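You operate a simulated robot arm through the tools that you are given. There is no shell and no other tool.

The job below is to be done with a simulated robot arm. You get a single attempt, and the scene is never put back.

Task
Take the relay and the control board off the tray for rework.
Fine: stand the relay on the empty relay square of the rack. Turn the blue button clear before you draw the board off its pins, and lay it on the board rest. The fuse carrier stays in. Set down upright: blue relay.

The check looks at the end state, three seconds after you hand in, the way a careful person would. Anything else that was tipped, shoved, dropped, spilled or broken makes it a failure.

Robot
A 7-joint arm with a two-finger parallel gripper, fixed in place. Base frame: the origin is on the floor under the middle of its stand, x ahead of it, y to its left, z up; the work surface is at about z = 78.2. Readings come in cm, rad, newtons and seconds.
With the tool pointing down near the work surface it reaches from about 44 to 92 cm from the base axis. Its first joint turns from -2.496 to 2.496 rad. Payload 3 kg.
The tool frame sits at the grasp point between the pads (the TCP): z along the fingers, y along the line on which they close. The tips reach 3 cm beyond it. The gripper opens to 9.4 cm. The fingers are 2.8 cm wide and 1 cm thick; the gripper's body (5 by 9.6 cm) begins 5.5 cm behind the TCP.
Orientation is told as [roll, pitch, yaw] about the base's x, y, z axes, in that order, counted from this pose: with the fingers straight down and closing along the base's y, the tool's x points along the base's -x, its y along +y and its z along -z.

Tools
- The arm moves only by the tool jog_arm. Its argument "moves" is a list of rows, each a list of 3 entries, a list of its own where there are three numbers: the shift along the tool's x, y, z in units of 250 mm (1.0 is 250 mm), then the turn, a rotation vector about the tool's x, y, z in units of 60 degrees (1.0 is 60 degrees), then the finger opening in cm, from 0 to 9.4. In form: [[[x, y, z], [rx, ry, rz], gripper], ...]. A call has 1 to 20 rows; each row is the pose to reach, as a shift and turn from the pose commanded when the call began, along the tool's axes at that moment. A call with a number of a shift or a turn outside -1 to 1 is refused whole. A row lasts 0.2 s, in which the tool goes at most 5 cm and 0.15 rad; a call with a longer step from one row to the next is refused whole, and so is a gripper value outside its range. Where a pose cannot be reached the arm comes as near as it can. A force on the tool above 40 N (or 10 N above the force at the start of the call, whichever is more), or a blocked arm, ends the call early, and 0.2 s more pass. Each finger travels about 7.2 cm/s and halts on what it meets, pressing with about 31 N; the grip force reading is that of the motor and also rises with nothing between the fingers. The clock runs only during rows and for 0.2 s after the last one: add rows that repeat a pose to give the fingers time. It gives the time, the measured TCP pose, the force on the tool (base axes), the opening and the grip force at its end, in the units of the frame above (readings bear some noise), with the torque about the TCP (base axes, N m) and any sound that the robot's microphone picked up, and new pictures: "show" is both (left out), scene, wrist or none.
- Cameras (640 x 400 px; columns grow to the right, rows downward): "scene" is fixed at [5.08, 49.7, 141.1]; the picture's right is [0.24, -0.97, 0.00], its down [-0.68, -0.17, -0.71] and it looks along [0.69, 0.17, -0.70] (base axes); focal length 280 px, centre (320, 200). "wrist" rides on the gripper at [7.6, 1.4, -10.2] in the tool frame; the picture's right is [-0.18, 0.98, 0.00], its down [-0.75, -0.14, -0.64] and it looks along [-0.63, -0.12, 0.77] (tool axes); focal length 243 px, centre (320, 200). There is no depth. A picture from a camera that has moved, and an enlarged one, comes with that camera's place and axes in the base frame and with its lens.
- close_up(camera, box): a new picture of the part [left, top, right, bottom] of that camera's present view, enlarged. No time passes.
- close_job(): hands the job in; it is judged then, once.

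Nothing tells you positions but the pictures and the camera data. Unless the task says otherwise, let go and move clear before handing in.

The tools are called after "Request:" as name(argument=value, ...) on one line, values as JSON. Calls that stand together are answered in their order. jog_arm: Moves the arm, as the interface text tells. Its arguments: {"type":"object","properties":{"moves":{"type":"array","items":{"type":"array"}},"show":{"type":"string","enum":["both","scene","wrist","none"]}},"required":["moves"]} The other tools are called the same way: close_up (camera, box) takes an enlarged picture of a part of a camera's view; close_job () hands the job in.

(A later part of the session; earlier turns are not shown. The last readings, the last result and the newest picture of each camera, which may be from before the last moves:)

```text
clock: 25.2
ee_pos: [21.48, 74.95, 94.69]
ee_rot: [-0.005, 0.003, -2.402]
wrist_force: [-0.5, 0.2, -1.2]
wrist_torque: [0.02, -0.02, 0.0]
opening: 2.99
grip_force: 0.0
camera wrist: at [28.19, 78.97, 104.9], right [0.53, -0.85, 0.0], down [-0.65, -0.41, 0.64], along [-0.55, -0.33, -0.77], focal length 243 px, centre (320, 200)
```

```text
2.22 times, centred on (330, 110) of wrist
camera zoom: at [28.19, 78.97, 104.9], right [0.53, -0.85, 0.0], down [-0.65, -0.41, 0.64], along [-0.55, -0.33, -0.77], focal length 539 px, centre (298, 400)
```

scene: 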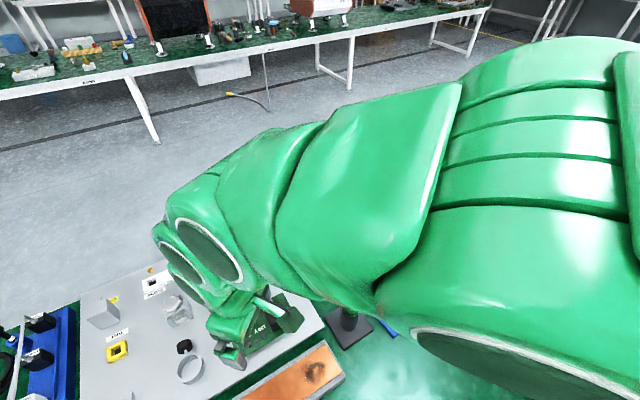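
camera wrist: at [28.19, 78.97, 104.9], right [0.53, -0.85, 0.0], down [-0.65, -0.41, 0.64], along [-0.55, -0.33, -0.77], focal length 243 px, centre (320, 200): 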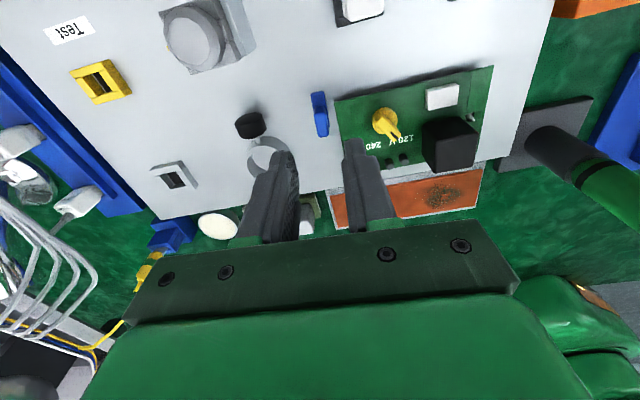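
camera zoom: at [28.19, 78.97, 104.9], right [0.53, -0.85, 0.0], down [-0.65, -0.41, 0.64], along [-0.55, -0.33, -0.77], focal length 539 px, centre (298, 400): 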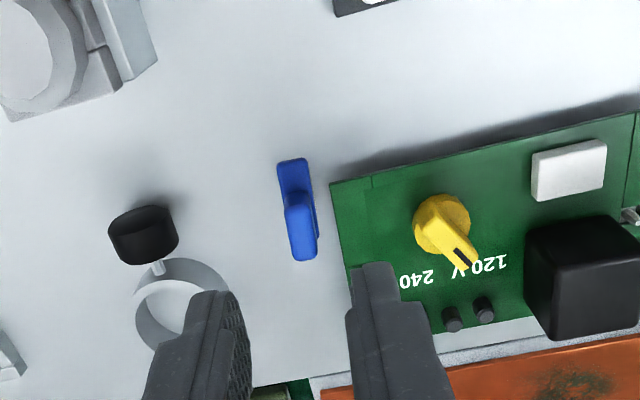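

The button is clear. Next I'll go above the board's centre (about (24.5, 66.7)), turning back to yaw 135° so the fingers close across its 7.8 cm width.

Request:
jog_arm(moves=[[[0, 0, -0.05], [0, 0, 0.1], 3], [[-0.02, 0.046, -0.1], [0, 0, 0.22], 3], [[-0.038, 0.093, -0.14], [0, 0, 0.35], 4], [[-0.057, 0.139, -0.17], [0, 0, 0.48], 5], [[-0.076, 0.186, -0.212], [0, 0, 0.61], 7], [[-0.096, 0.232, -0.212], [0, 0, 0.74], 9.4], [[-0.115, 0.279, -0.212], [0, 0, 0.87], 9.4], [[-0.134, 0.325, -0.212], [0, 0, 1.0], 9.4], [[-0.134, 0.325, -0.212], [0, 0, 1.0], 9.4]], show="none")

Request:
jog_arm(moves=[[[0, 0, 0], [0, 0, 0.115], 9.4], [[0, 0, 0], [0, 0, 0.23], 9.4], [[0, 0, 0], [0, 0, 0.345], 9.4], [[0, 0, 0], [0, 0, 0.457], 9.4], [[0, 0, 0], [0, 0, 0.457], 9.4], [[0, 0, 0], [0, 0, 0.457], 9.4]], show="both")

Request:
close_up(camera="wrist", box=[210, 40, 430, 220])

```text
clock: 27.2
ee_pos: [24.62, 66.76, 100.09]
ee_rot: [-0.003, 0.001, 2.831]
wrist_force: [0.0, 0.3, 0.3]
wrist_torque: [-0.03, -0.01, 0.0]
opening: 9.38
grip_force: 0.0
```

```text
clock: 28.6
ee_pos: [24.53, 66.7, 100.0]
ee_rot: [-0.001, -0.002, 2.354]
wrist_force: [0.2, -0.7, 0.2]
wrist_torque: [0.01, -0.02, -0.02]
opening: 9.4
grip_force: 0.0
camera wrist: at [29.0, 60.21, 110.13], right [-0.83, -0.56, 0.0], down [-0.43, 0.63, 0.64], along [-0.36, 0.53, -0.76], focal length 243 px, centre (320, 200)
```

scene: 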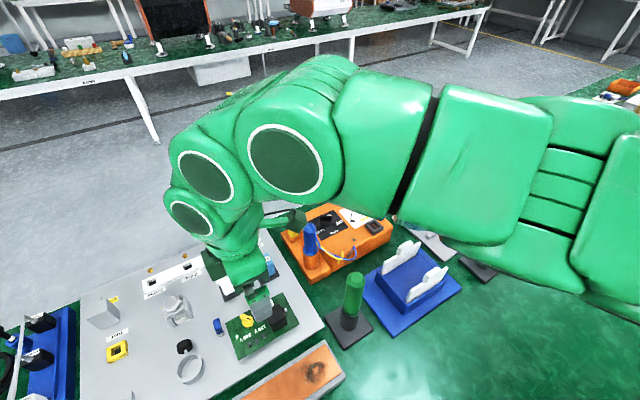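
wrist: 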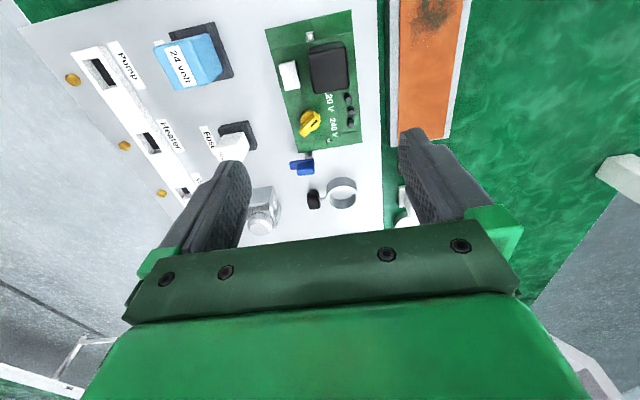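

```text
2.22 times, centred on (320, 130) of wrist
camera zoom: at [29.0, 60.21, 110.13], right [-0.83, -0.56, 0.0], down [-0.43, 0.63, 0.64], along [-0.36, 0.53, -0.76], focal length 539 px, centre (320, 356)
```

zoom: 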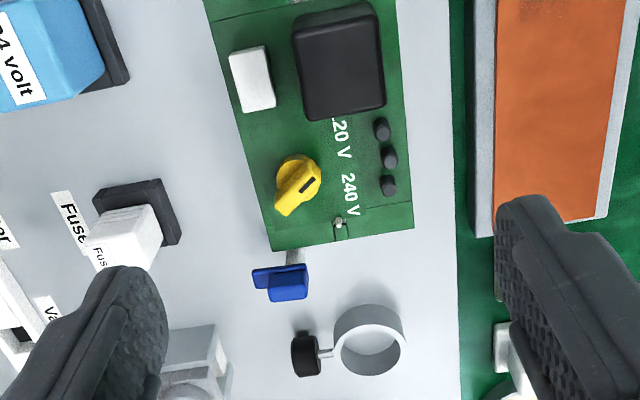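

The board measures about 13 × 8 cm centred near (24.5, 66.8), aligned with the tool. I'll descend partway with the fingers fully open and check the clearance on both sides.

Request:
jog_arm(moves=[[[0.0155, -0.001, 0.1], [0, 0, 0], 9.4], [[0.0155, -0.001, 0.2], [0, 0, 0], 9.4], [[0.0155, -0.001, 0.3], [0, 0, 0], 9.4], [[0.0155, -0.001, 0.4], [0, 0, 0], 9.4], [[0.0155, -0.001, 0.46], [0, 0, 0], 9.4], [[0.0155, -0.001, 0.46], [0, 0, 0], 9.4]], show="both")

Request:
close_up(camera="wrist", box=[180, 40, 480, 240])

Request:
close_up(camera="scene", box=[190, 240, 340, 370])

```text
clock: 30.0
ee_pos: [24.79, 66.39, 88.46]
ee_rot: [-0.001, -0.003, 2.353]
wrist_force: [-0.4, 0.0, -0.4]
wrist_torque: [0.0, -0.02, 0.0]
opening: 9.42
grip_force: 0.1
camera wrist: at [29.24, 60.04, 98.64], right [-0.83, -0.56, 0.0], down [-0.43, 0.63, 0.64], along [-0.36, 0.53, -0.76], focal length 243 px, centre (320, 200)
```

scene: 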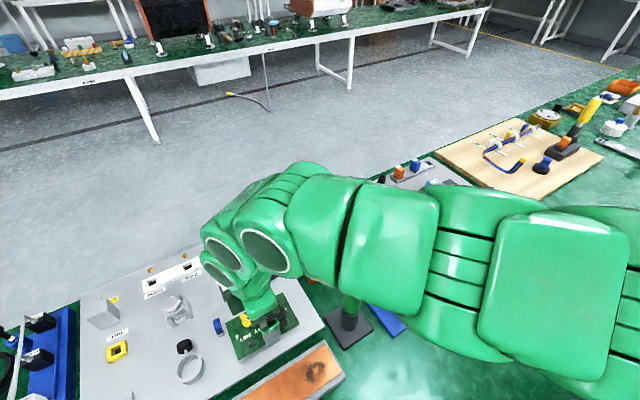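
wrist: 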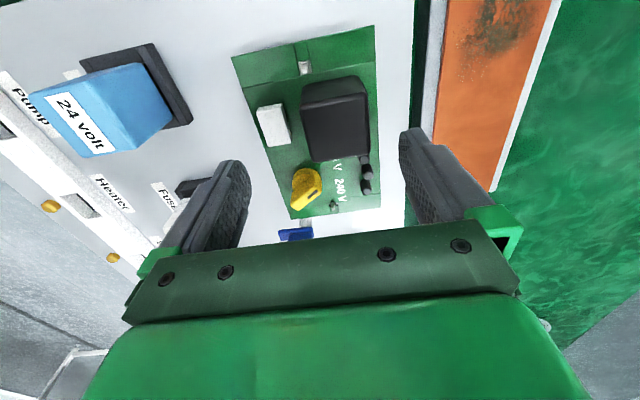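

```text
2.00 times, centred on (330, 140) of wrist
camera zoom: at [29.24, 60.04, 98.64], right [-0.83, -0.56, 0.0], down [-0.43, 0.63, 0.64], along [-0.36, 0.53, -0.76], focal length 485 px, centre (300, 320)
```

zoom: 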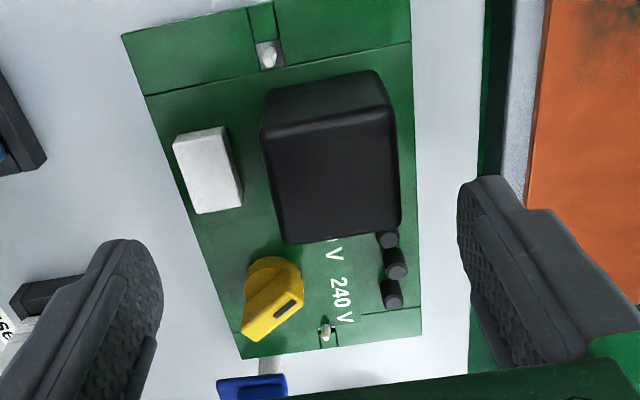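

```text
3.08 times, centred on (265, 305) of scene
camera zoom: at [5.08, 49.7, 141.1], right [0.24, -0.97, 0.0], down [-0.68, -0.17, -0.71], along [0.69, 0.17, -0.7], focal length 860 px, centre (489, -123)
```

zoom: 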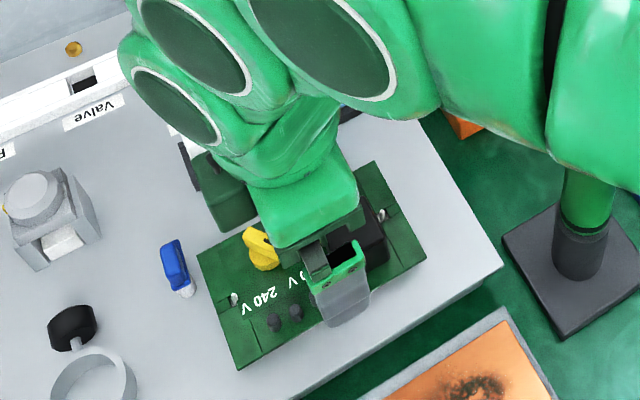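

The board is centred between the open fingers and the black box top (z ≈ 87) will stay clear of the palm. I'll lower to tips z ≈ 81.5, still above the tray.

Request:
jog_arm(moves=[[[0, 0, 0.04], [0, 0, 0], 9.4], [[0, 0, 0.08], [0, 0, 0], 9.4], [[0, 0, 0.12], [0, 0, 0], 9.4], [[0, 0, 0.16], [0, 0, 0], 9.4], [[0, 0, 0.16], [0, 0, 0], 9.4]], show="both")

Request:
close_up(camera="wrist", box=[180, 40, 480, 240])

Request:
close_up(camera="scene", box=[190, 240, 340, 370])

```text
clock: 31.2
ee_pos: [24.8, 66.41, 84.36]
ee_rot: [-0.002, -0.002, 2.355]
wrist_force: [-1.6, -10.5, 13.7]
wrist_torque: [-0.92, 0.39, 0.18]
opening: 9.38
grip_force: 0.2
camera wrist: at [29.35, 59.97, 94.69], right [-0.83, -0.56, 0.0], down [-0.43, 0.63, 0.64], along [-0.36, 0.53, -0.77], focal length 243 px, centre (320, 200)
```

scene: 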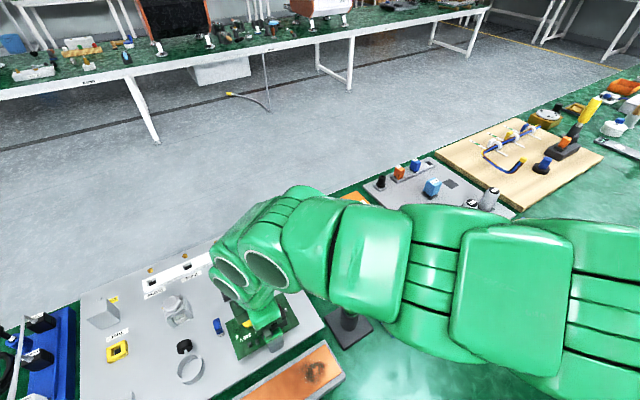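
wrist: 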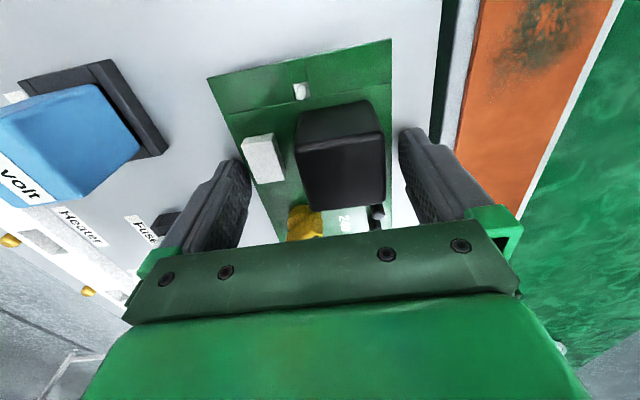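

```text
2.00 times, centred on (330, 140) of wrist
camera zoom: at [29.35, 59.97, 94.69], right [-0.83, -0.56, 0.0], down [-0.43, 0.63, 0.64], along [-0.36, 0.53, -0.77], focal length 485 px, centre (300, 320)
```

zoom: 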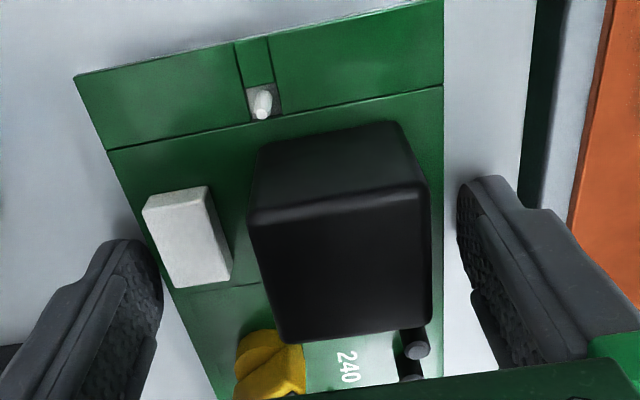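

```text
3.08 times, centred on (265, 305) of scene
camera zoom: at [5.08, 49.7, 141.1], right [0.24, -0.97, 0.0], down [-0.68, -0.17, -0.71], along [0.69, 0.17, -0.7], focal length 860 px, centre (489, -123)
```

zoom: 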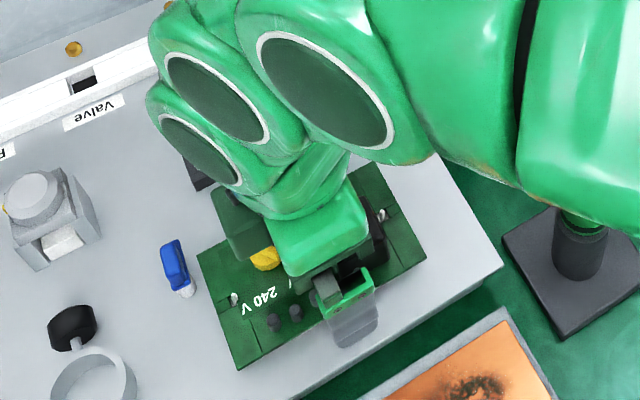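

The tool reads about 14 N upward, coming from the tip of the front finger, so something is touching there. I'll raise 0.6 cm to unload it and look more closely.

Request:
jog_arm(moves=[[[0, 0, -0.012], [0, 0, 0], 9.4], [[0, 0, -0.024], [0, 0, 0], 9.4], [[0, 0, -0.024], [0, 0, 0], 9.4]], show="both")

Request:
close_up(camera="wrist", box=[370, 100, 490, 240])

Request:
close_up(camera="scene", box=[220, 290, 320, 370])

```text
clock: 32.0
ee_pos: [24.88, 66.39, 84.96]
ee_rot: [-0.002, -0.003, 2.353]
wrist_force: [0.2, 0.8, -0.1]
wrist_torque: [-0.01, 0.01, 0.01]
opening: 9.4
grip_force: 0.0
camera wrist: at [29.34, 60.01, 95.27], right [-0.83, -0.56, 0.0], down [-0.43, 0.63, 0.64], along [-0.36, 0.53, -0.76], focal length 243 px, centre (320, 200)
```

scene: 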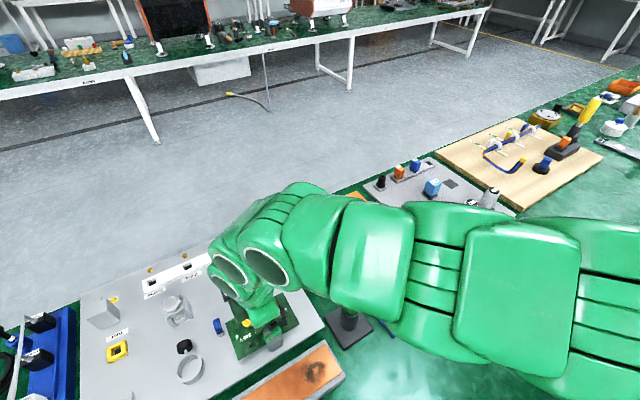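
wrist: 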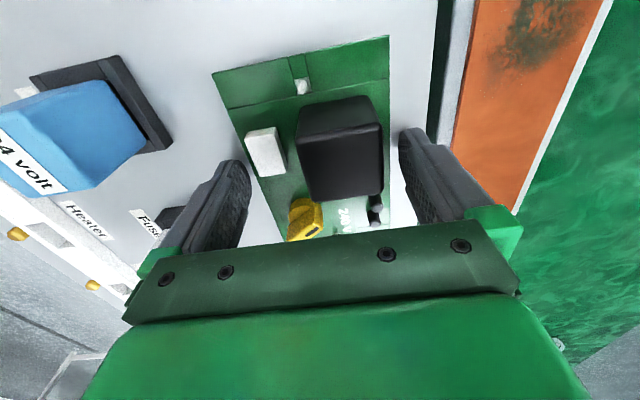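

```text
2.86 times, centred on (430, 170) of wrist
camera zoom: at [29.34, 60.01, 95.27], right [-0.83, -0.56, 0.0], down [-0.43, 0.63, 0.64], along [-0.36, 0.53, -0.76], focal length 693 px, centre (6, 286)
```

zoom: 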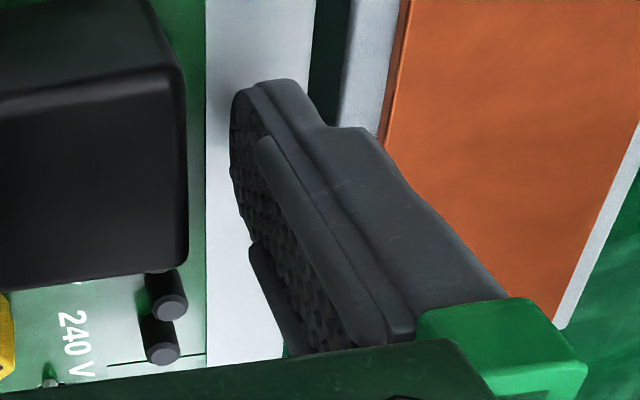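

```text
5.00 times, centred on (270, 330) of scene
camera zoom: at [5.08, 49.7, 141.1], right [0.24, -0.97, 0.0], down [-0.68, -0.17, -0.71], along [0.69, 0.17, -0.7], focal length 1398 px, centre (570, -450)
```

zoom: 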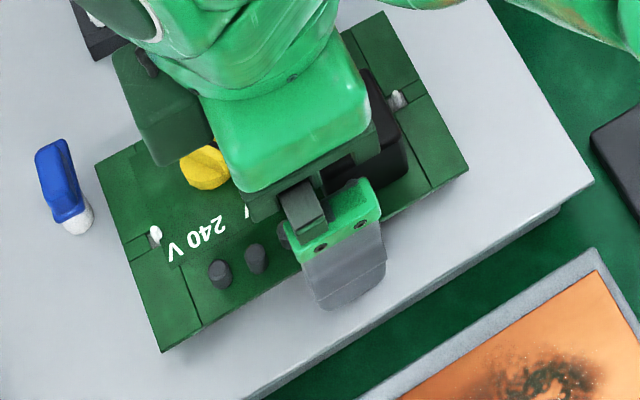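

The load vanished when I raised; tips are now at z ≈ 82.0, which should still reach about 1 cm below the board's top. I'll close gently on the board edges and check that it stops near 8 cm.

Request:
jog_arm(moves=[[[0, 0, 0], [0, 0, 0], 8.6], [[0, 0, 0], [0, 0, 0], 8.2], [[0, 0, 0], [0, 0, 0], 7.9], [[0, 0, 0], [0, 0, 0], 7.7], [[0, 0, 0], [0, 0, 0], 7.7]], show="both")

Request:
close_up(camera="wrist", box=[180, 40, 480, 240])

Request:
close_up(camera="scene", box=[220, 290, 320, 370])

```text
clock: 33.2
ee_pos: [24.72, 66.5, 85.06]
ee_rot: [-0.002, -0.002, 2.355]
wrist_force: [-3.6, -3.4, -0.8]
wrist_torque: [-0.06, 0.06, 0.02]
opening: 8.03
grip_force: 2.6
camera wrist: at [29.32, 60.01, 95.26], right [-0.83, -0.56, 0.0], down [-0.43, 0.63, 0.64], along [-0.36, 0.53, -0.76], focal length 243 px, centre (320, 200)
```

scene: 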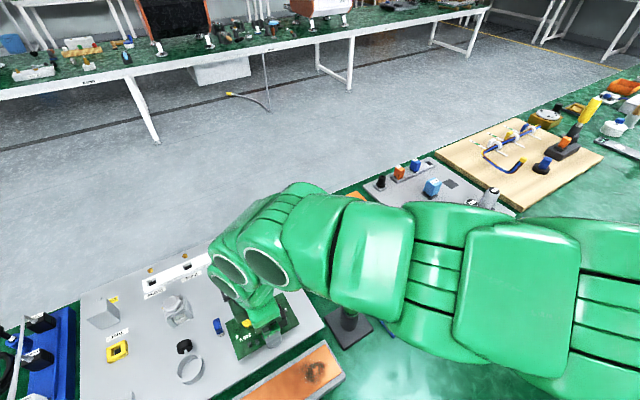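
wrist: 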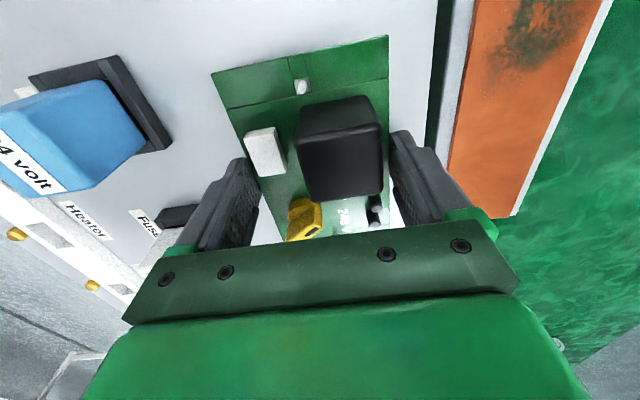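

```text
2.00 times, centred on (330, 140) of wrist
camera zoom: at [29.32, 60.01, 95.26], right [-0.83, -0.56, 0.0], down [-0.43, 0.63, 0.64], along [-0.36, 0.53, -0.76], focal length 485 px, centre (300, 320)
```

zoom: 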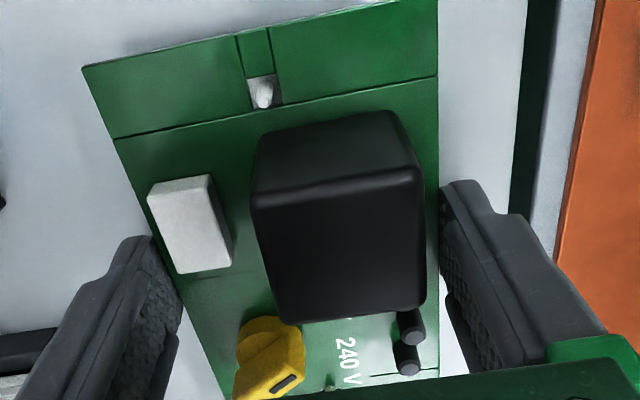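

```text
5.00 times, centred on (270, 330) of scene
camera zoom: at [5.08, 49.7, 141.1], right [0.24, -0.97, 0.0], down [-0.68, -0.17, -0.71], along [0.69, 0.17, -0.7], focal length 1398 px, centre (570, -450)
```

zoom: 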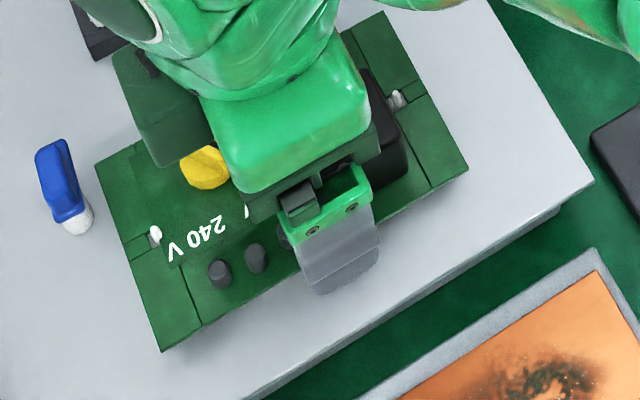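

The fingers stopped at 8.0 cm on the board's edges. I'll firm up the grip and begin lifting slowly.

Request:
jog_arm(moves=[[[0, 0, 0], [0, 0, 0], 7.4], [[0, 0, 0], [0, 0, 0], 7.0], [[0, 0, 0], [0, 0, 0], 7.0], [[0, 0, -0.012], [0, 0, 0], 7.0], [[0, 0, -0.024], [0, 0, 0], 7.0], [[0, 0, -0.036], [0, 0, 0], 7.0], [[0, 0, -0.05], [0, 0, 0], 7.0]], show="both")

Request:
close_up(camera="wrist", box=[180, 40, 480, 240])

Request:
close_up(camera="scene", box=[200, 270, 330, 370])

```text
clock: 34.8
ee_pos: [24.89, 66.51, 86.26]
ee_rot: [-0.002, -0.005, 2.355]
wrist_force: [0.3, -0.1, -1.5]
wrist_torque: [0.0, 0.01, 0.0]
opening: 7.92
grip_force: 31.1
camera wrist: at [29.29, 60.02, 96.53], right [-0.83, -0.56, 0.0], down [-0.43, 0.63, 0.64], along [-0.36, 0.53, -0.76], focal length 243 px, centre (320, 200)
```

scene: 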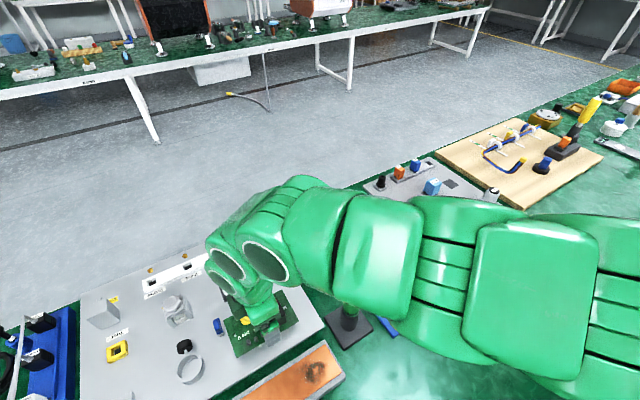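
wrist: 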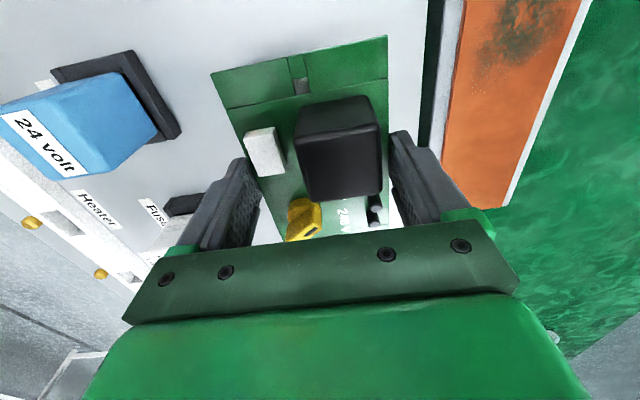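

```text
2.00 times, centred on (330, 140) of wrist
camera zoom: at [29.29, 60.02, 96.53], right [-0.83, -0.56, 0.0], down [-0.43, 0.63, 0.64], along [-0.36, 0.53, -0.76], focal length 485 px, centre (300, 320)
```

zoom: 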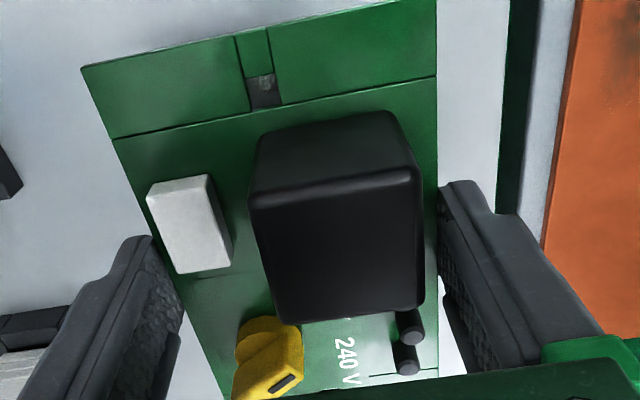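

```text
4.00 times, centred on (265, 320) of scene
camera zoom: at [5.08, 49.7, 141.1], right [0.24, -0.97, 0.0], down [-0.68, -0.17, -0.71], along [0.69, 0.17, -0.7], focal length 1118 px, centre (540, -280)
```

zoom: 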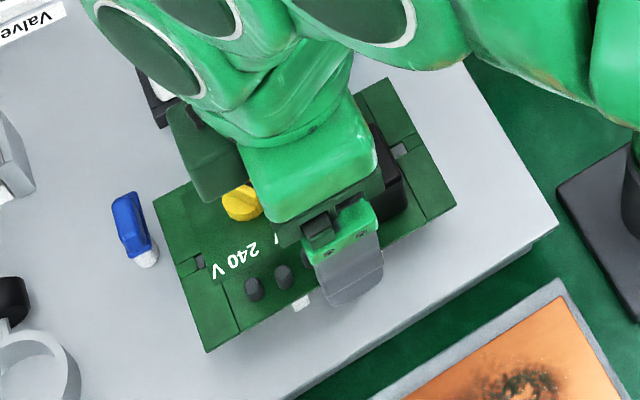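

The board is off its pins, firmly gripped. I'll lift it straight up to a safe height before travelling.

Request:
jog_arm(moves=[[[0, 0, -0.05], [0, 0, 0], 7.0], [[0, 0, -0.12], [0, 0, 0], 7.0], [[0, 0, -0.22], [0, 0, 0], 7.0], [[0, 0, -0.32], [0, 0, 0], 7.0], [[0, 0, -0.42], [0, 0, 0], 7.0], [[0, 0, -0.52], [0, 0, 0], 7.0], [[0, 0, -0.62], [0, 0, 0], 7.0], [[0, 0, -0.72], [0, 0, 0], 7.0], [[0, 0, -0.8], [0, 0, 0], 7.0], [[0, 0, -0.8], [0, 0, 0], 7.0]], show="both")

Request:
close_up(camera="scene", box=[180, 230, 340, 370])

```text
clock: 37.0
ee_pos: [24.91, 66.17, 106.44]
ee_rot: [-0.003, -0.002, 2.353]
wrist_force: [0.1, -0.1, -1.8]
wrist_torque: [0.01, -0.02, -0.01]
opening: 7.94
grip_force: 31.1
camera wrist: at [29.32, 59.83, 116.58], right [-0.83, -0.56, 0.0], down [-0.43, 0.63, 0.64], along [-0.36, 0.53, -0.76], focal length 243 px, centre (320, 200)
```

scene: 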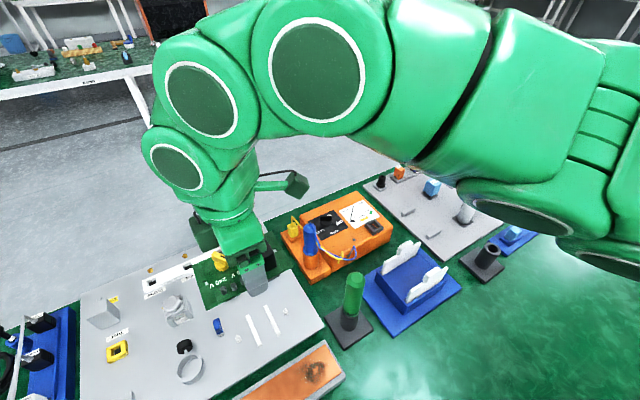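
wrist: 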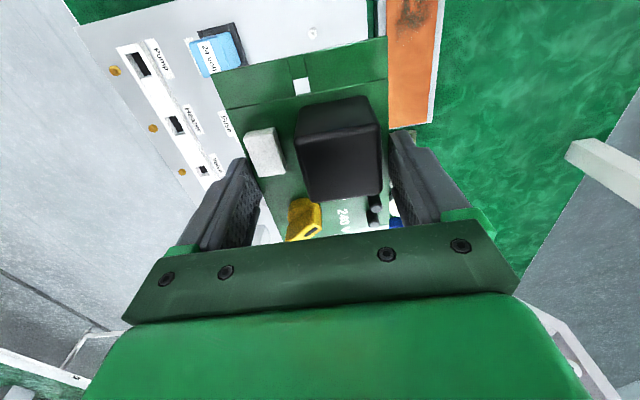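

```text
2.86 times, centred on (260, 300) of scene
camera zoom: at [5.08, 49.7, 141.1], right [0.24, -0.97, 0.0], down [-0.68, -0.17, -0.71], along [0.69, 0.17, -0.7], focal length 799 px, centre (491, -86)
```

zoom: 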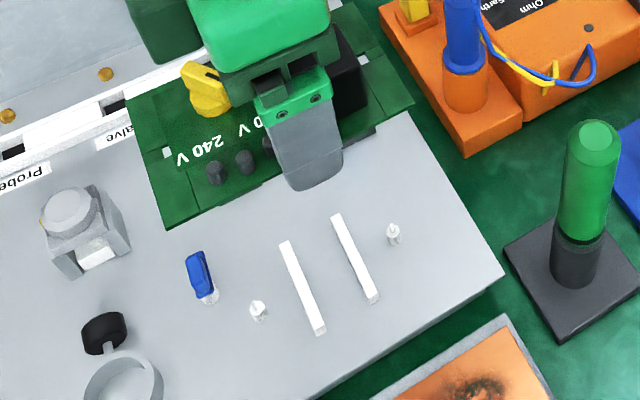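

The board is safely up; beneath it were two white rails and the two pins. I'll check the rack and the blue stand again in close-up to be sure which one is the board rest.

Request:
close_up(camera="scene", box=[360, 150, 480, 260])

Request:
close_up(camera="scene", box=[350, 220, 470, 340])

```text
3.64 times, centred on (420, 205) of scene
camera zoom: at [5.08, 49.7, 141.1], right [0.24, -0.97, 0.0], down [-0.68, -0.17, -0.71], along [0.69, 0.17, -0.7], focal length 1017 px, centre (-44, 182)
```

zoom: 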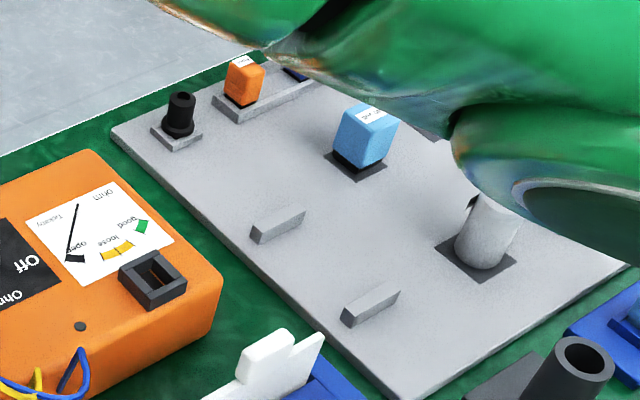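

```text
3.33 times, centred on (410, 280) of scene
camera zoom: at [5.08, 49.7, 141.1], right [0.24, -0.97, 0.0], down [-0.68, -0.17, -0.71], along [0.69, 0.17, -0.7], focal length 932 px, centre (20, -67)
```

zoom: 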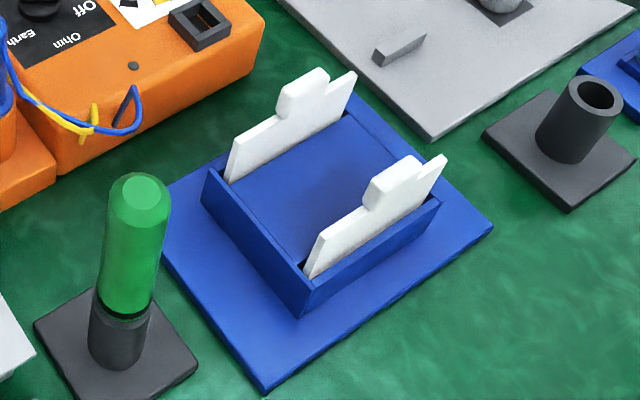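

The two grey ribs on the rack (10 cm apart, made for a 13 cm board to lie across) are the board rest; the blue stand just holds white cards. I'll carry the board over high, turning it so its long side runs across the ribs, first stopping beside the rest to measure the ribs.

Request:
jog_arm(moves=[[[0.06, -0.004, 0], [0, 0, 0.04], 7.0], [[0.16, -0.01, 0], [0, 0, 0.1], 7.0], [[0.27, -0.017, 0], [0, 0, 0.17], 7.0], [[0.38, -0.025, 0], [0, 0, 0.24], 7.0], [[0.49, -0.032, 0], [0, 0, 0.31], 7.0], [[0.6, -0.039, 0], [0, 0, 0.38], 7.0], [[0.71, -0.046, 0], [0, 0, 0.44], 7.0], [[0.79, -0.051, 0], [0, 0, 0.48], 7.0], [[0.82, -0.053, 0], [0, 0, 0.5], 7.0]], show="none")

Request:
jog_arm(moves=[[[0.05, -0.033, 0], [0, 0, 0.04], 7.0], [[0.13, -0.087, 0], [0, 0, 0.1], 7.0], [[0.22, -0.147, 0], [0, 0, 0.17], 7.0], [[0.31, -0.207, 0], [0, 0, 0.24], 7.0], [[0.4, -0.268, 0], [0, 0, 0.31], 7.0], [[0.49, -0.328, 0], [0, 0, 0.38], 7.0], [[0.58, -0.388, 0], [0, 0, 0.44], 7.0], [[0.65, -0.435, 0], [0, 0, 0.48], 7.0], [[0.683, -0.457, 0], [0, 0, 0.5], 7.0]], show="both")

```text
clock: 39.0
ee_pos: [40.35, 52.75, 106.21]
ee_rot: [-0.002, -0.004, 1.831]
wrist_force: [0.5, 0.1, -1.3]
wrist_torque: [-0.02, 0.01, -0.01]
opening: 7.94
grip_force: 31.2
```

```text
clock: 41.0
ee_pos: [55.68, 38.98, 106.2]
ee_rot: [0.001, -0.003, 1.306]
wrist_force: [-0.9, 1.2, -1.3]
wrist_torque: [0.03, -0.03, 0.01]
opening: 7.92
grip_force: 31.4
camera wrist: at [52.46, 32.15, 116.45], right [-0.9, 0.43, 0.0], down [0.33, 0.69, 0.64], along [0.28, 0.58, -0.76], focal length 243 px, centre (320, 200)
```

scene: 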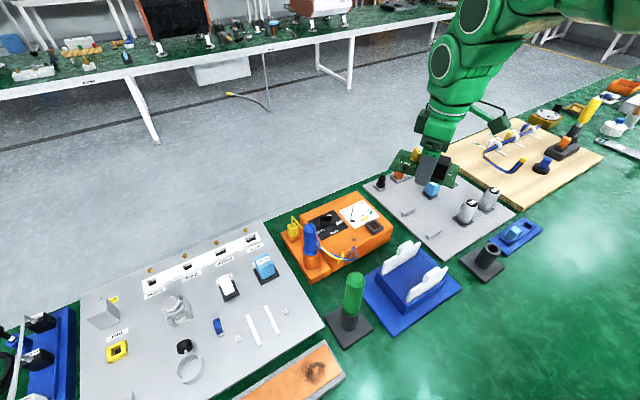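
wrist: 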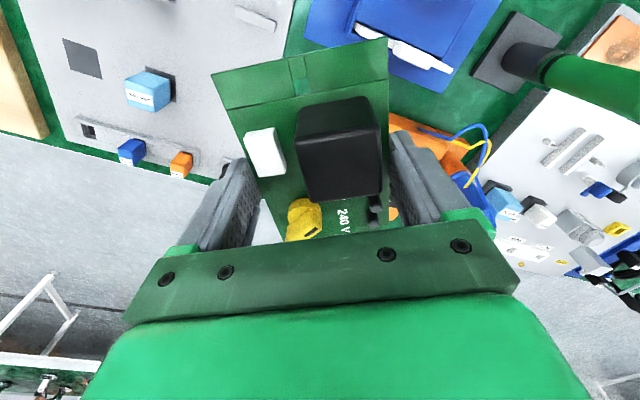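

The board is steady in the grip. I'll continue to a spot over the rack's far side so the ribs show up beside the board in the wrist view.

Request:
jog_arm(moves=[[[0.025, -0.052, 0.01], [0, 0, 0.04], 7.0], [[0.07, -0.144, 0.03], [0, 0, 0.1], 7.0], [[0.117, -0.24, 0.05], [0, 0, 0.17], 7.0], [[0.165, -0.34, 0.07], [0, 0, 0.24], 7.0], [[0.213, -0.44, 0.09], [0, 0, 0.31], 7.0], [[0.26, -0.536, 0.11], [0, 0, 0.38], 7.0], [[0.305, -0.63, 0.13], [0, 0, 0.44], 7.0], [[0.34, -0.7, 0.15], [0, 0, 0.48], 7.0], [[0.359, -0.74, 0.16], [0, 0, 0.5], 7.0], [[0.359, -0.74, 0.16], [0, 0, 0.5], 7.0]], show="both")

Request:
close_up(camera="wrist", box=[360, 0, 600, 150])

Request:
close_up(camera="wrist", box=[0, 0, 240, 150])

```text
clock: 43.2
ee_pos: [71.26, 25.68, 102.13]
ee_rot: [0.005, -0.001, 0.78]
wrist_force: [1.3, 0.0, -1.5]
wrist_torque: [0.02, -0.01, 0.04]
opening: 7.96
grip_force: 30.4
camera wrist: at [64.88, 21.27, 112.32], right [-0.56, 0.83, 0.0], down [0.63, 0.43, 0.64], along [0.53, 0.36, -0.77], focal length 243 px, centre (320, 200)
```

scene: 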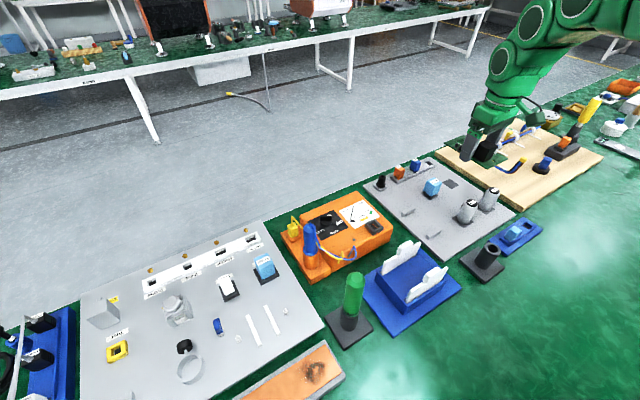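
wrist: 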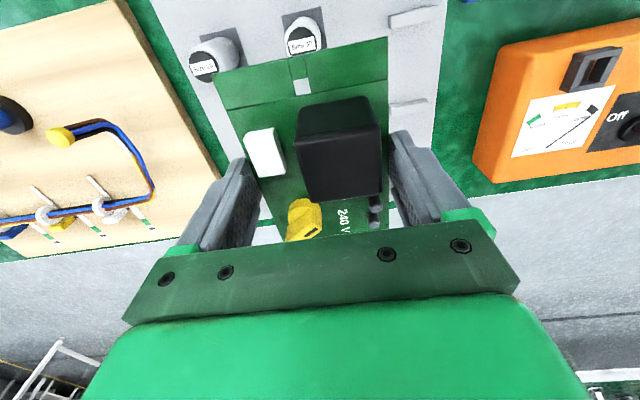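

```text
2.67 times, centred on (480, 75) of wrist
camera zoom: at [64.88, 21.27, 112.32], right [-0.56, 0.83, 0.0], down [0.63, 0.43, 0.64], along [0.53, 0.36, -0.77], focal length 647 px, centre (-107, 533)
```

zoom: 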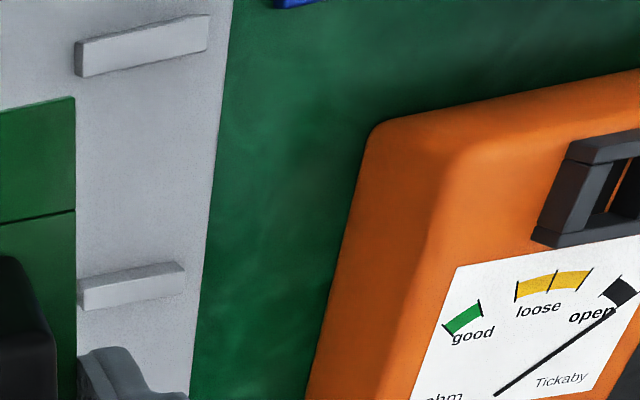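

```text
2.67 times, centred on (120, 75) of wrist
camera zoom: at [64.88, 21.27, 112.32], right [-0.56, 0.83, 0.0], down [0.63, 0.43, 0.64], along [0.53, 0.36, -0.77], focal length 647 px, centre (853, 533)
```

zoom: 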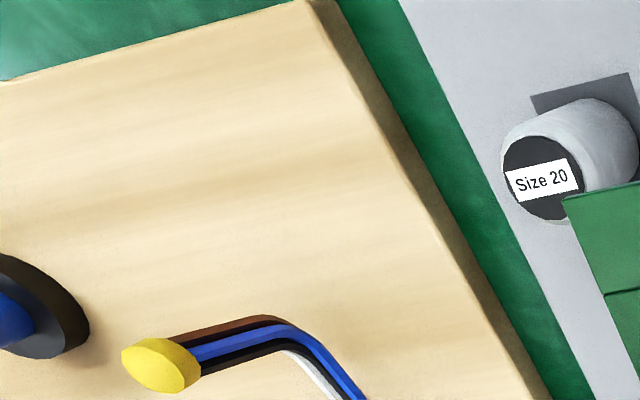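

I now have both ribs measured: centres near (60.8, 30.3) and (67.4, 36.9), so the rest's middle is about (63.9, 33.9). I'll move over it and come partway down.

Request:
jog_arm(moves=[[[0, 0.05, 0], [0, 0, 0], 7.0], [[-0.001, 0.15, 0], [0, 0, 0], 7.0], [[-0.002, 0.25, 0], [0, 0, 0], 7.0], [[-0.003, 0.35, 0], [0, 0, 0], 7.0], [[-0.003, 0.42, 0.03], [0, 0, 0], 7.0], [[-0.003, 0.441, 0.1], [0, 0, 0], 7.0], [[-0.003, 0.441, 0.2], [0, 0, 0], 7.0], [[-0.003, 0.441, 0.3], [0, 0, 0], 7.0], [[-0.003, 0.441, 0.4], [0, 0, 0], 7.0], [[-0.003, 0.441, 0.4], [0, 0, 0], 7.0]], show="both")

Request:
close_up(camera="scene", box=[350, 130, 500, 260])

```text
clock: 45.4
ee_pos: [63.41, 33.59, 92.28]
ee_rot: [0.004, -0.002, 0.784]
wrist_force: [0.1, 0.0, -0.9]
wrist_torque: [0.02, 0.0, 0.01]
opening: 7.92
grip_force: 30.8
camera wrist: at [57.12, 29.23, 102.45], right [-0.56, 0.83, 0.0], down [0.63, 0.43, 0.64], along [0.53, 0.36, -0.77], focal length 243 px, centre (320, 200)
```

scene: 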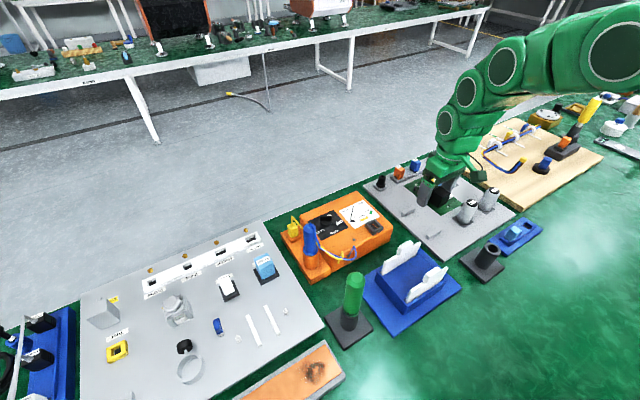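
wrist: 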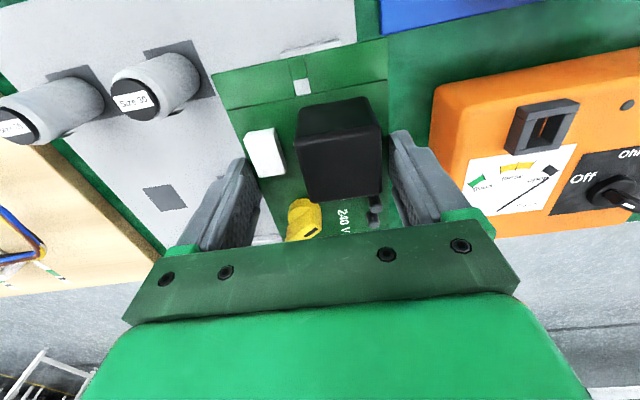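

```text
3.08 times, centred on (425, 195) of scene
camera zoom: at [5.08, 49.7, 141.1], right [0.24, -0.97, 0.0], down [-0.68, -0.17, -0.71], along [0.69, 0.17, -0.7], focal length 860 px, centre (-3, 215)
```

zoom: 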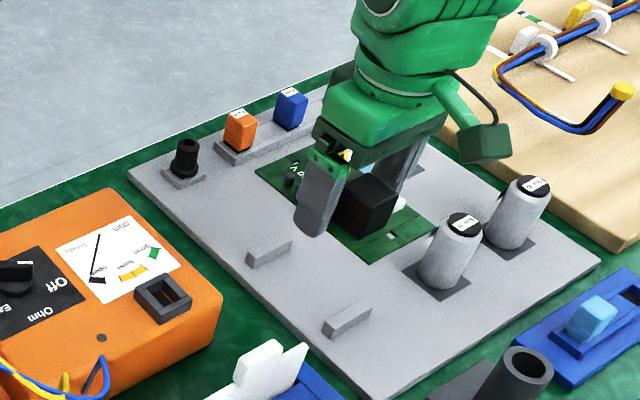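

The board is over the rack; my depth estimates of the ribs differ by about a centimetre between views, so I'll lower to about 2.5 cm above and compare board and ribs directly in the scene view.

Request:
jog_arm(moves=[[[0, 0, 0.05], [0, 0, 0], 7.0], [[0, 0, 0.12], [0, 0, 0], 7.0], [[0, 0, 0.19], [0, 0, 0], 7.0], [[0, 0, 0.24], [0, 0, 0], 7.0], [[0, 0, 0.24], [0, 0, 0], 7.0]], show="wrist")

Request:
close_up(camera="scene", box=[380, 160, 480, 240])

Request:
close_up(camera="wrist", box=[180, 0, 420, 250])

```text
clock: 46.6
ee_pos: [63.43, 33.7, 86.18]
ee_rot: [0.004, -0.001, 0.784]
wrist_force: [0.0, 0.8, -0.9]
wrist_torque: [0.02, 0.0, 0.0]
opening: 7.92
grip_force: 30.9
camera wrist: at [57.14, 29.25, 96.43], right [-0.56, 0.83, 0.0], down [0.63, 0.43, 0.64], along [0.53, 0.36, -0.77], focal length 243 px, centre (320, 200)
```

wrist: 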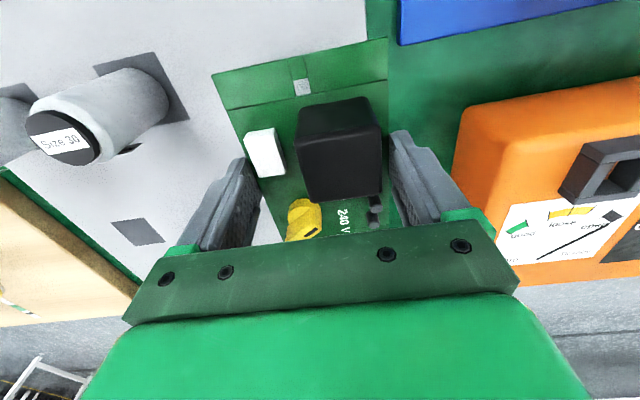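

```text
5.00 times, centred on (430, 200) of scene
camera zoom: at [5.08, 49.7, 141.1], right [0.24, -0.97, 0.0], down [-0.68, -0.17, -0.71], along [0.69, 0.17, -0.7], focal length 1398 px, centre (-230, 200)
```

zoom: 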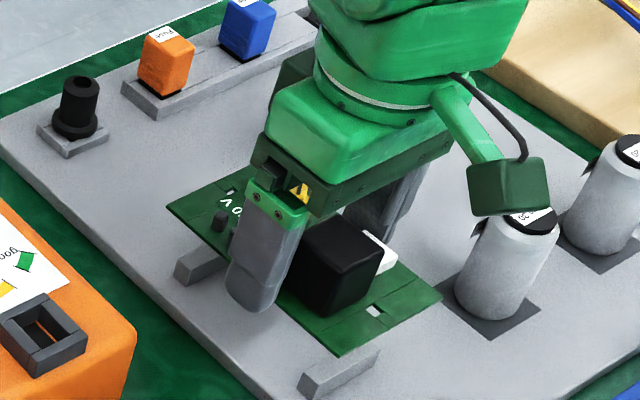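

```text
1.60 times, centred on (300, 125) of wrist
camera zoom: at [57.14, 29.25, 96.43], right [-0.56, 0.83, 0.0], down [0.63, 0.43, 0.64], along [0.53, 0.36, -0.77], focal length 388 px, centre (352, 320)
```

zoom: 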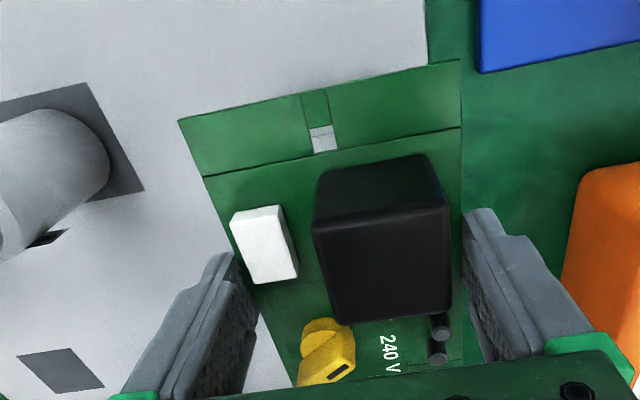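

The board hovers above the ribs with its near end close to the near rib in this view. I'll zoom tighter on each rib to get exact pixels.

Request:
close_up(camera="scene", box=[430, 215, 480, 250])

Request:
close_up(camera="scene", box=[390, 185, 440, 225])

```text
11.43 times, centred on (455, 232) of scene
camera zoom: at [5.08, 49.7, 141.1], right [0.24, -0.97, 0.0], down [-0.68, -0.17, -0.71], along [0.69, 0.17, -0.7], focal length 3195 px, centre (-1223, -171)
```

zoom: 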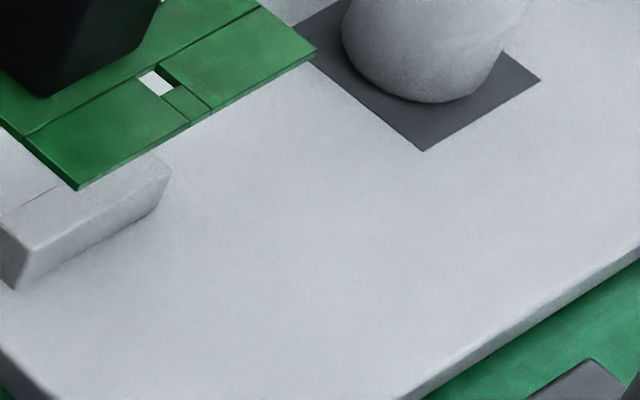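

```text
10.00 times, centred on (415, 205) of scene
camera zoom: at [5.08, 49.7, 141.1], right [0.24, -0.97, 0.0], down [-0.68, -0.17, -0.71], along [0.69, 0.17, -0.7], focal length 2796 px, centre (-630, 150)
```

zoom: 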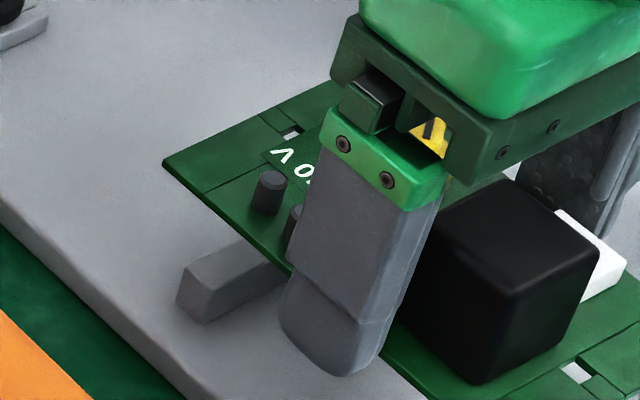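

Calibrating against the board's visible corner, the rib tops are at z ≈ 80.0 with the rest centred near (64.05, 33.95), so the board is only 0.3 cm off. I'll nudge it and lower in small steps, watching force.

Request:
jog_arm(moves=[[[-0.006, -0.008, 0.02], [0, 0, 0], 7.0], [[-0.006, -0.008, 0.06], [0, 0, 0], 7.0], [[-0.006, -0.008, 0.1], [0, 0, 0], 7.0], [[-0.006, -0.008, 0.13], [0, 0, 0], 7.0], [[-0.006, -0.008, 0.144], [0, 0, 0], 7.0], [[-0.006, -0.008, 0.144], [0, 0, 0], 7.0]], show="scene")

Request:
close_up(camera="scene", box=[380, 170, 480, 250])

```text
clock: 48.0
ee_pos: [63.7, 33.51, 82.65]
ee_rot: [0.004, -0.002, 0.786]
wrist_force: [-0.6, 0.2, -0.5]
wrist_torque: [-0.02, -0.04, 0.02]
opening: 7.92
grip_force: 30.7
```

scene: 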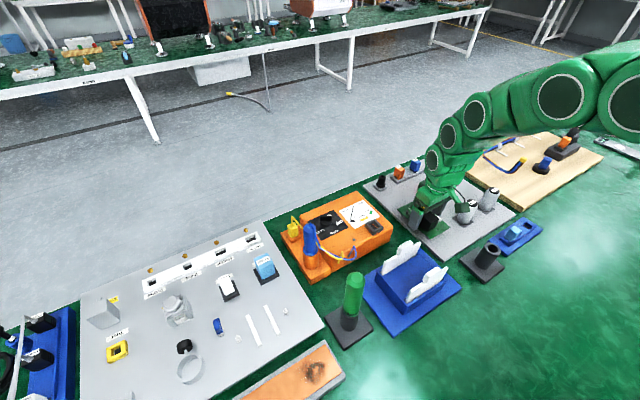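

```text
5.00 times, centred on (430, 210) of scene
camera zoom: at [5.08, 49.7, 141.1], right [0.24, -0.97, 0.0], down [-0.68, -0.17, -0.71], along [0.69, 0.17, -0.7], focal length 1398 px, centre (-230, 150)
```

zoom: 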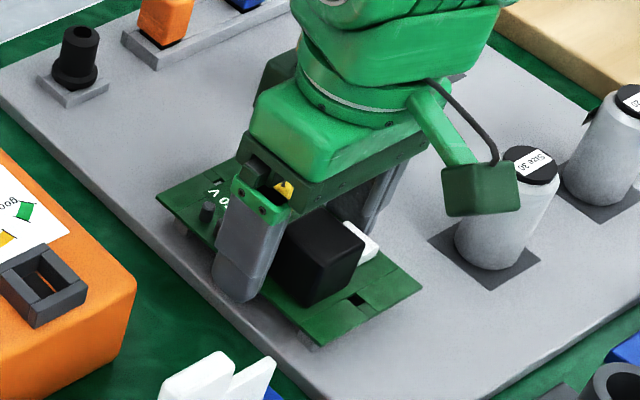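

The board now sits right over both ribs. Lowering slowly until contact.

Request:
jog_arm(moves=[[[0, 0, 0.008], [0, 0, 0], 7.0], [[0, 0, 0.016], [0, 0, 0], 7.0], [[0, 0, 0.022], [0, 0, 0], 7.0], [[0, 0, 0.028], [0, 0, 0], 7.0], [[0, 0, 0.028], [0, 0, 0], 7.0]], show="none")

Request:
close_up(camera="scene", box=[390, 185, 470, 245])

```text
clock: 49.2
ee_pos: [63.79, 33.61, 81.99]
ee_rot: [0.001, -0.003, 0.784]
wrist_force: [-1.5, -1.2, 5.3]
wrist_torque: [-0.19, -0.07, -0.05]
opening: 7.93
grip_force: 31.2
```

```text
6.67 times, centred on (430, 215) of scene
camera zoom: at [5.08, 49.7, 141.1], right [0.24, -0.97, 0.0], down [-0.68, -0.17, -0.71], along [0.69, 0.17, -0.7], focal length 1864 px, centre (-413, 100)
```

zoom: 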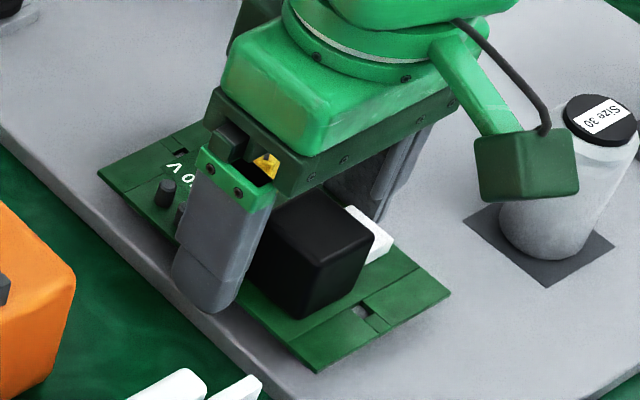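

There's light contact now (about 6 N). I'll press down one more millimetre to confirm it's seated before releasing.

Request:
jog_arm(moves=[[[0, 0, 0.003], [0, 0, 0], 7.0], [[0, 0, 0.005], [0, 0, 0], 7.0], [[0, 0, 0.005], [0, 0, 0], 7.0]], show="none")

```text
clock: 50.0
ee_pos: [63.74, 33.65, 81.82]
ee_rot: [0.002, -0.003, 0.783]
wrist_force: [-1.5, -2.0, 23.4]
wrist_torque: [-0.05, 0.04, -0.02]
opening: 7.93
grip_force: 31.1
```

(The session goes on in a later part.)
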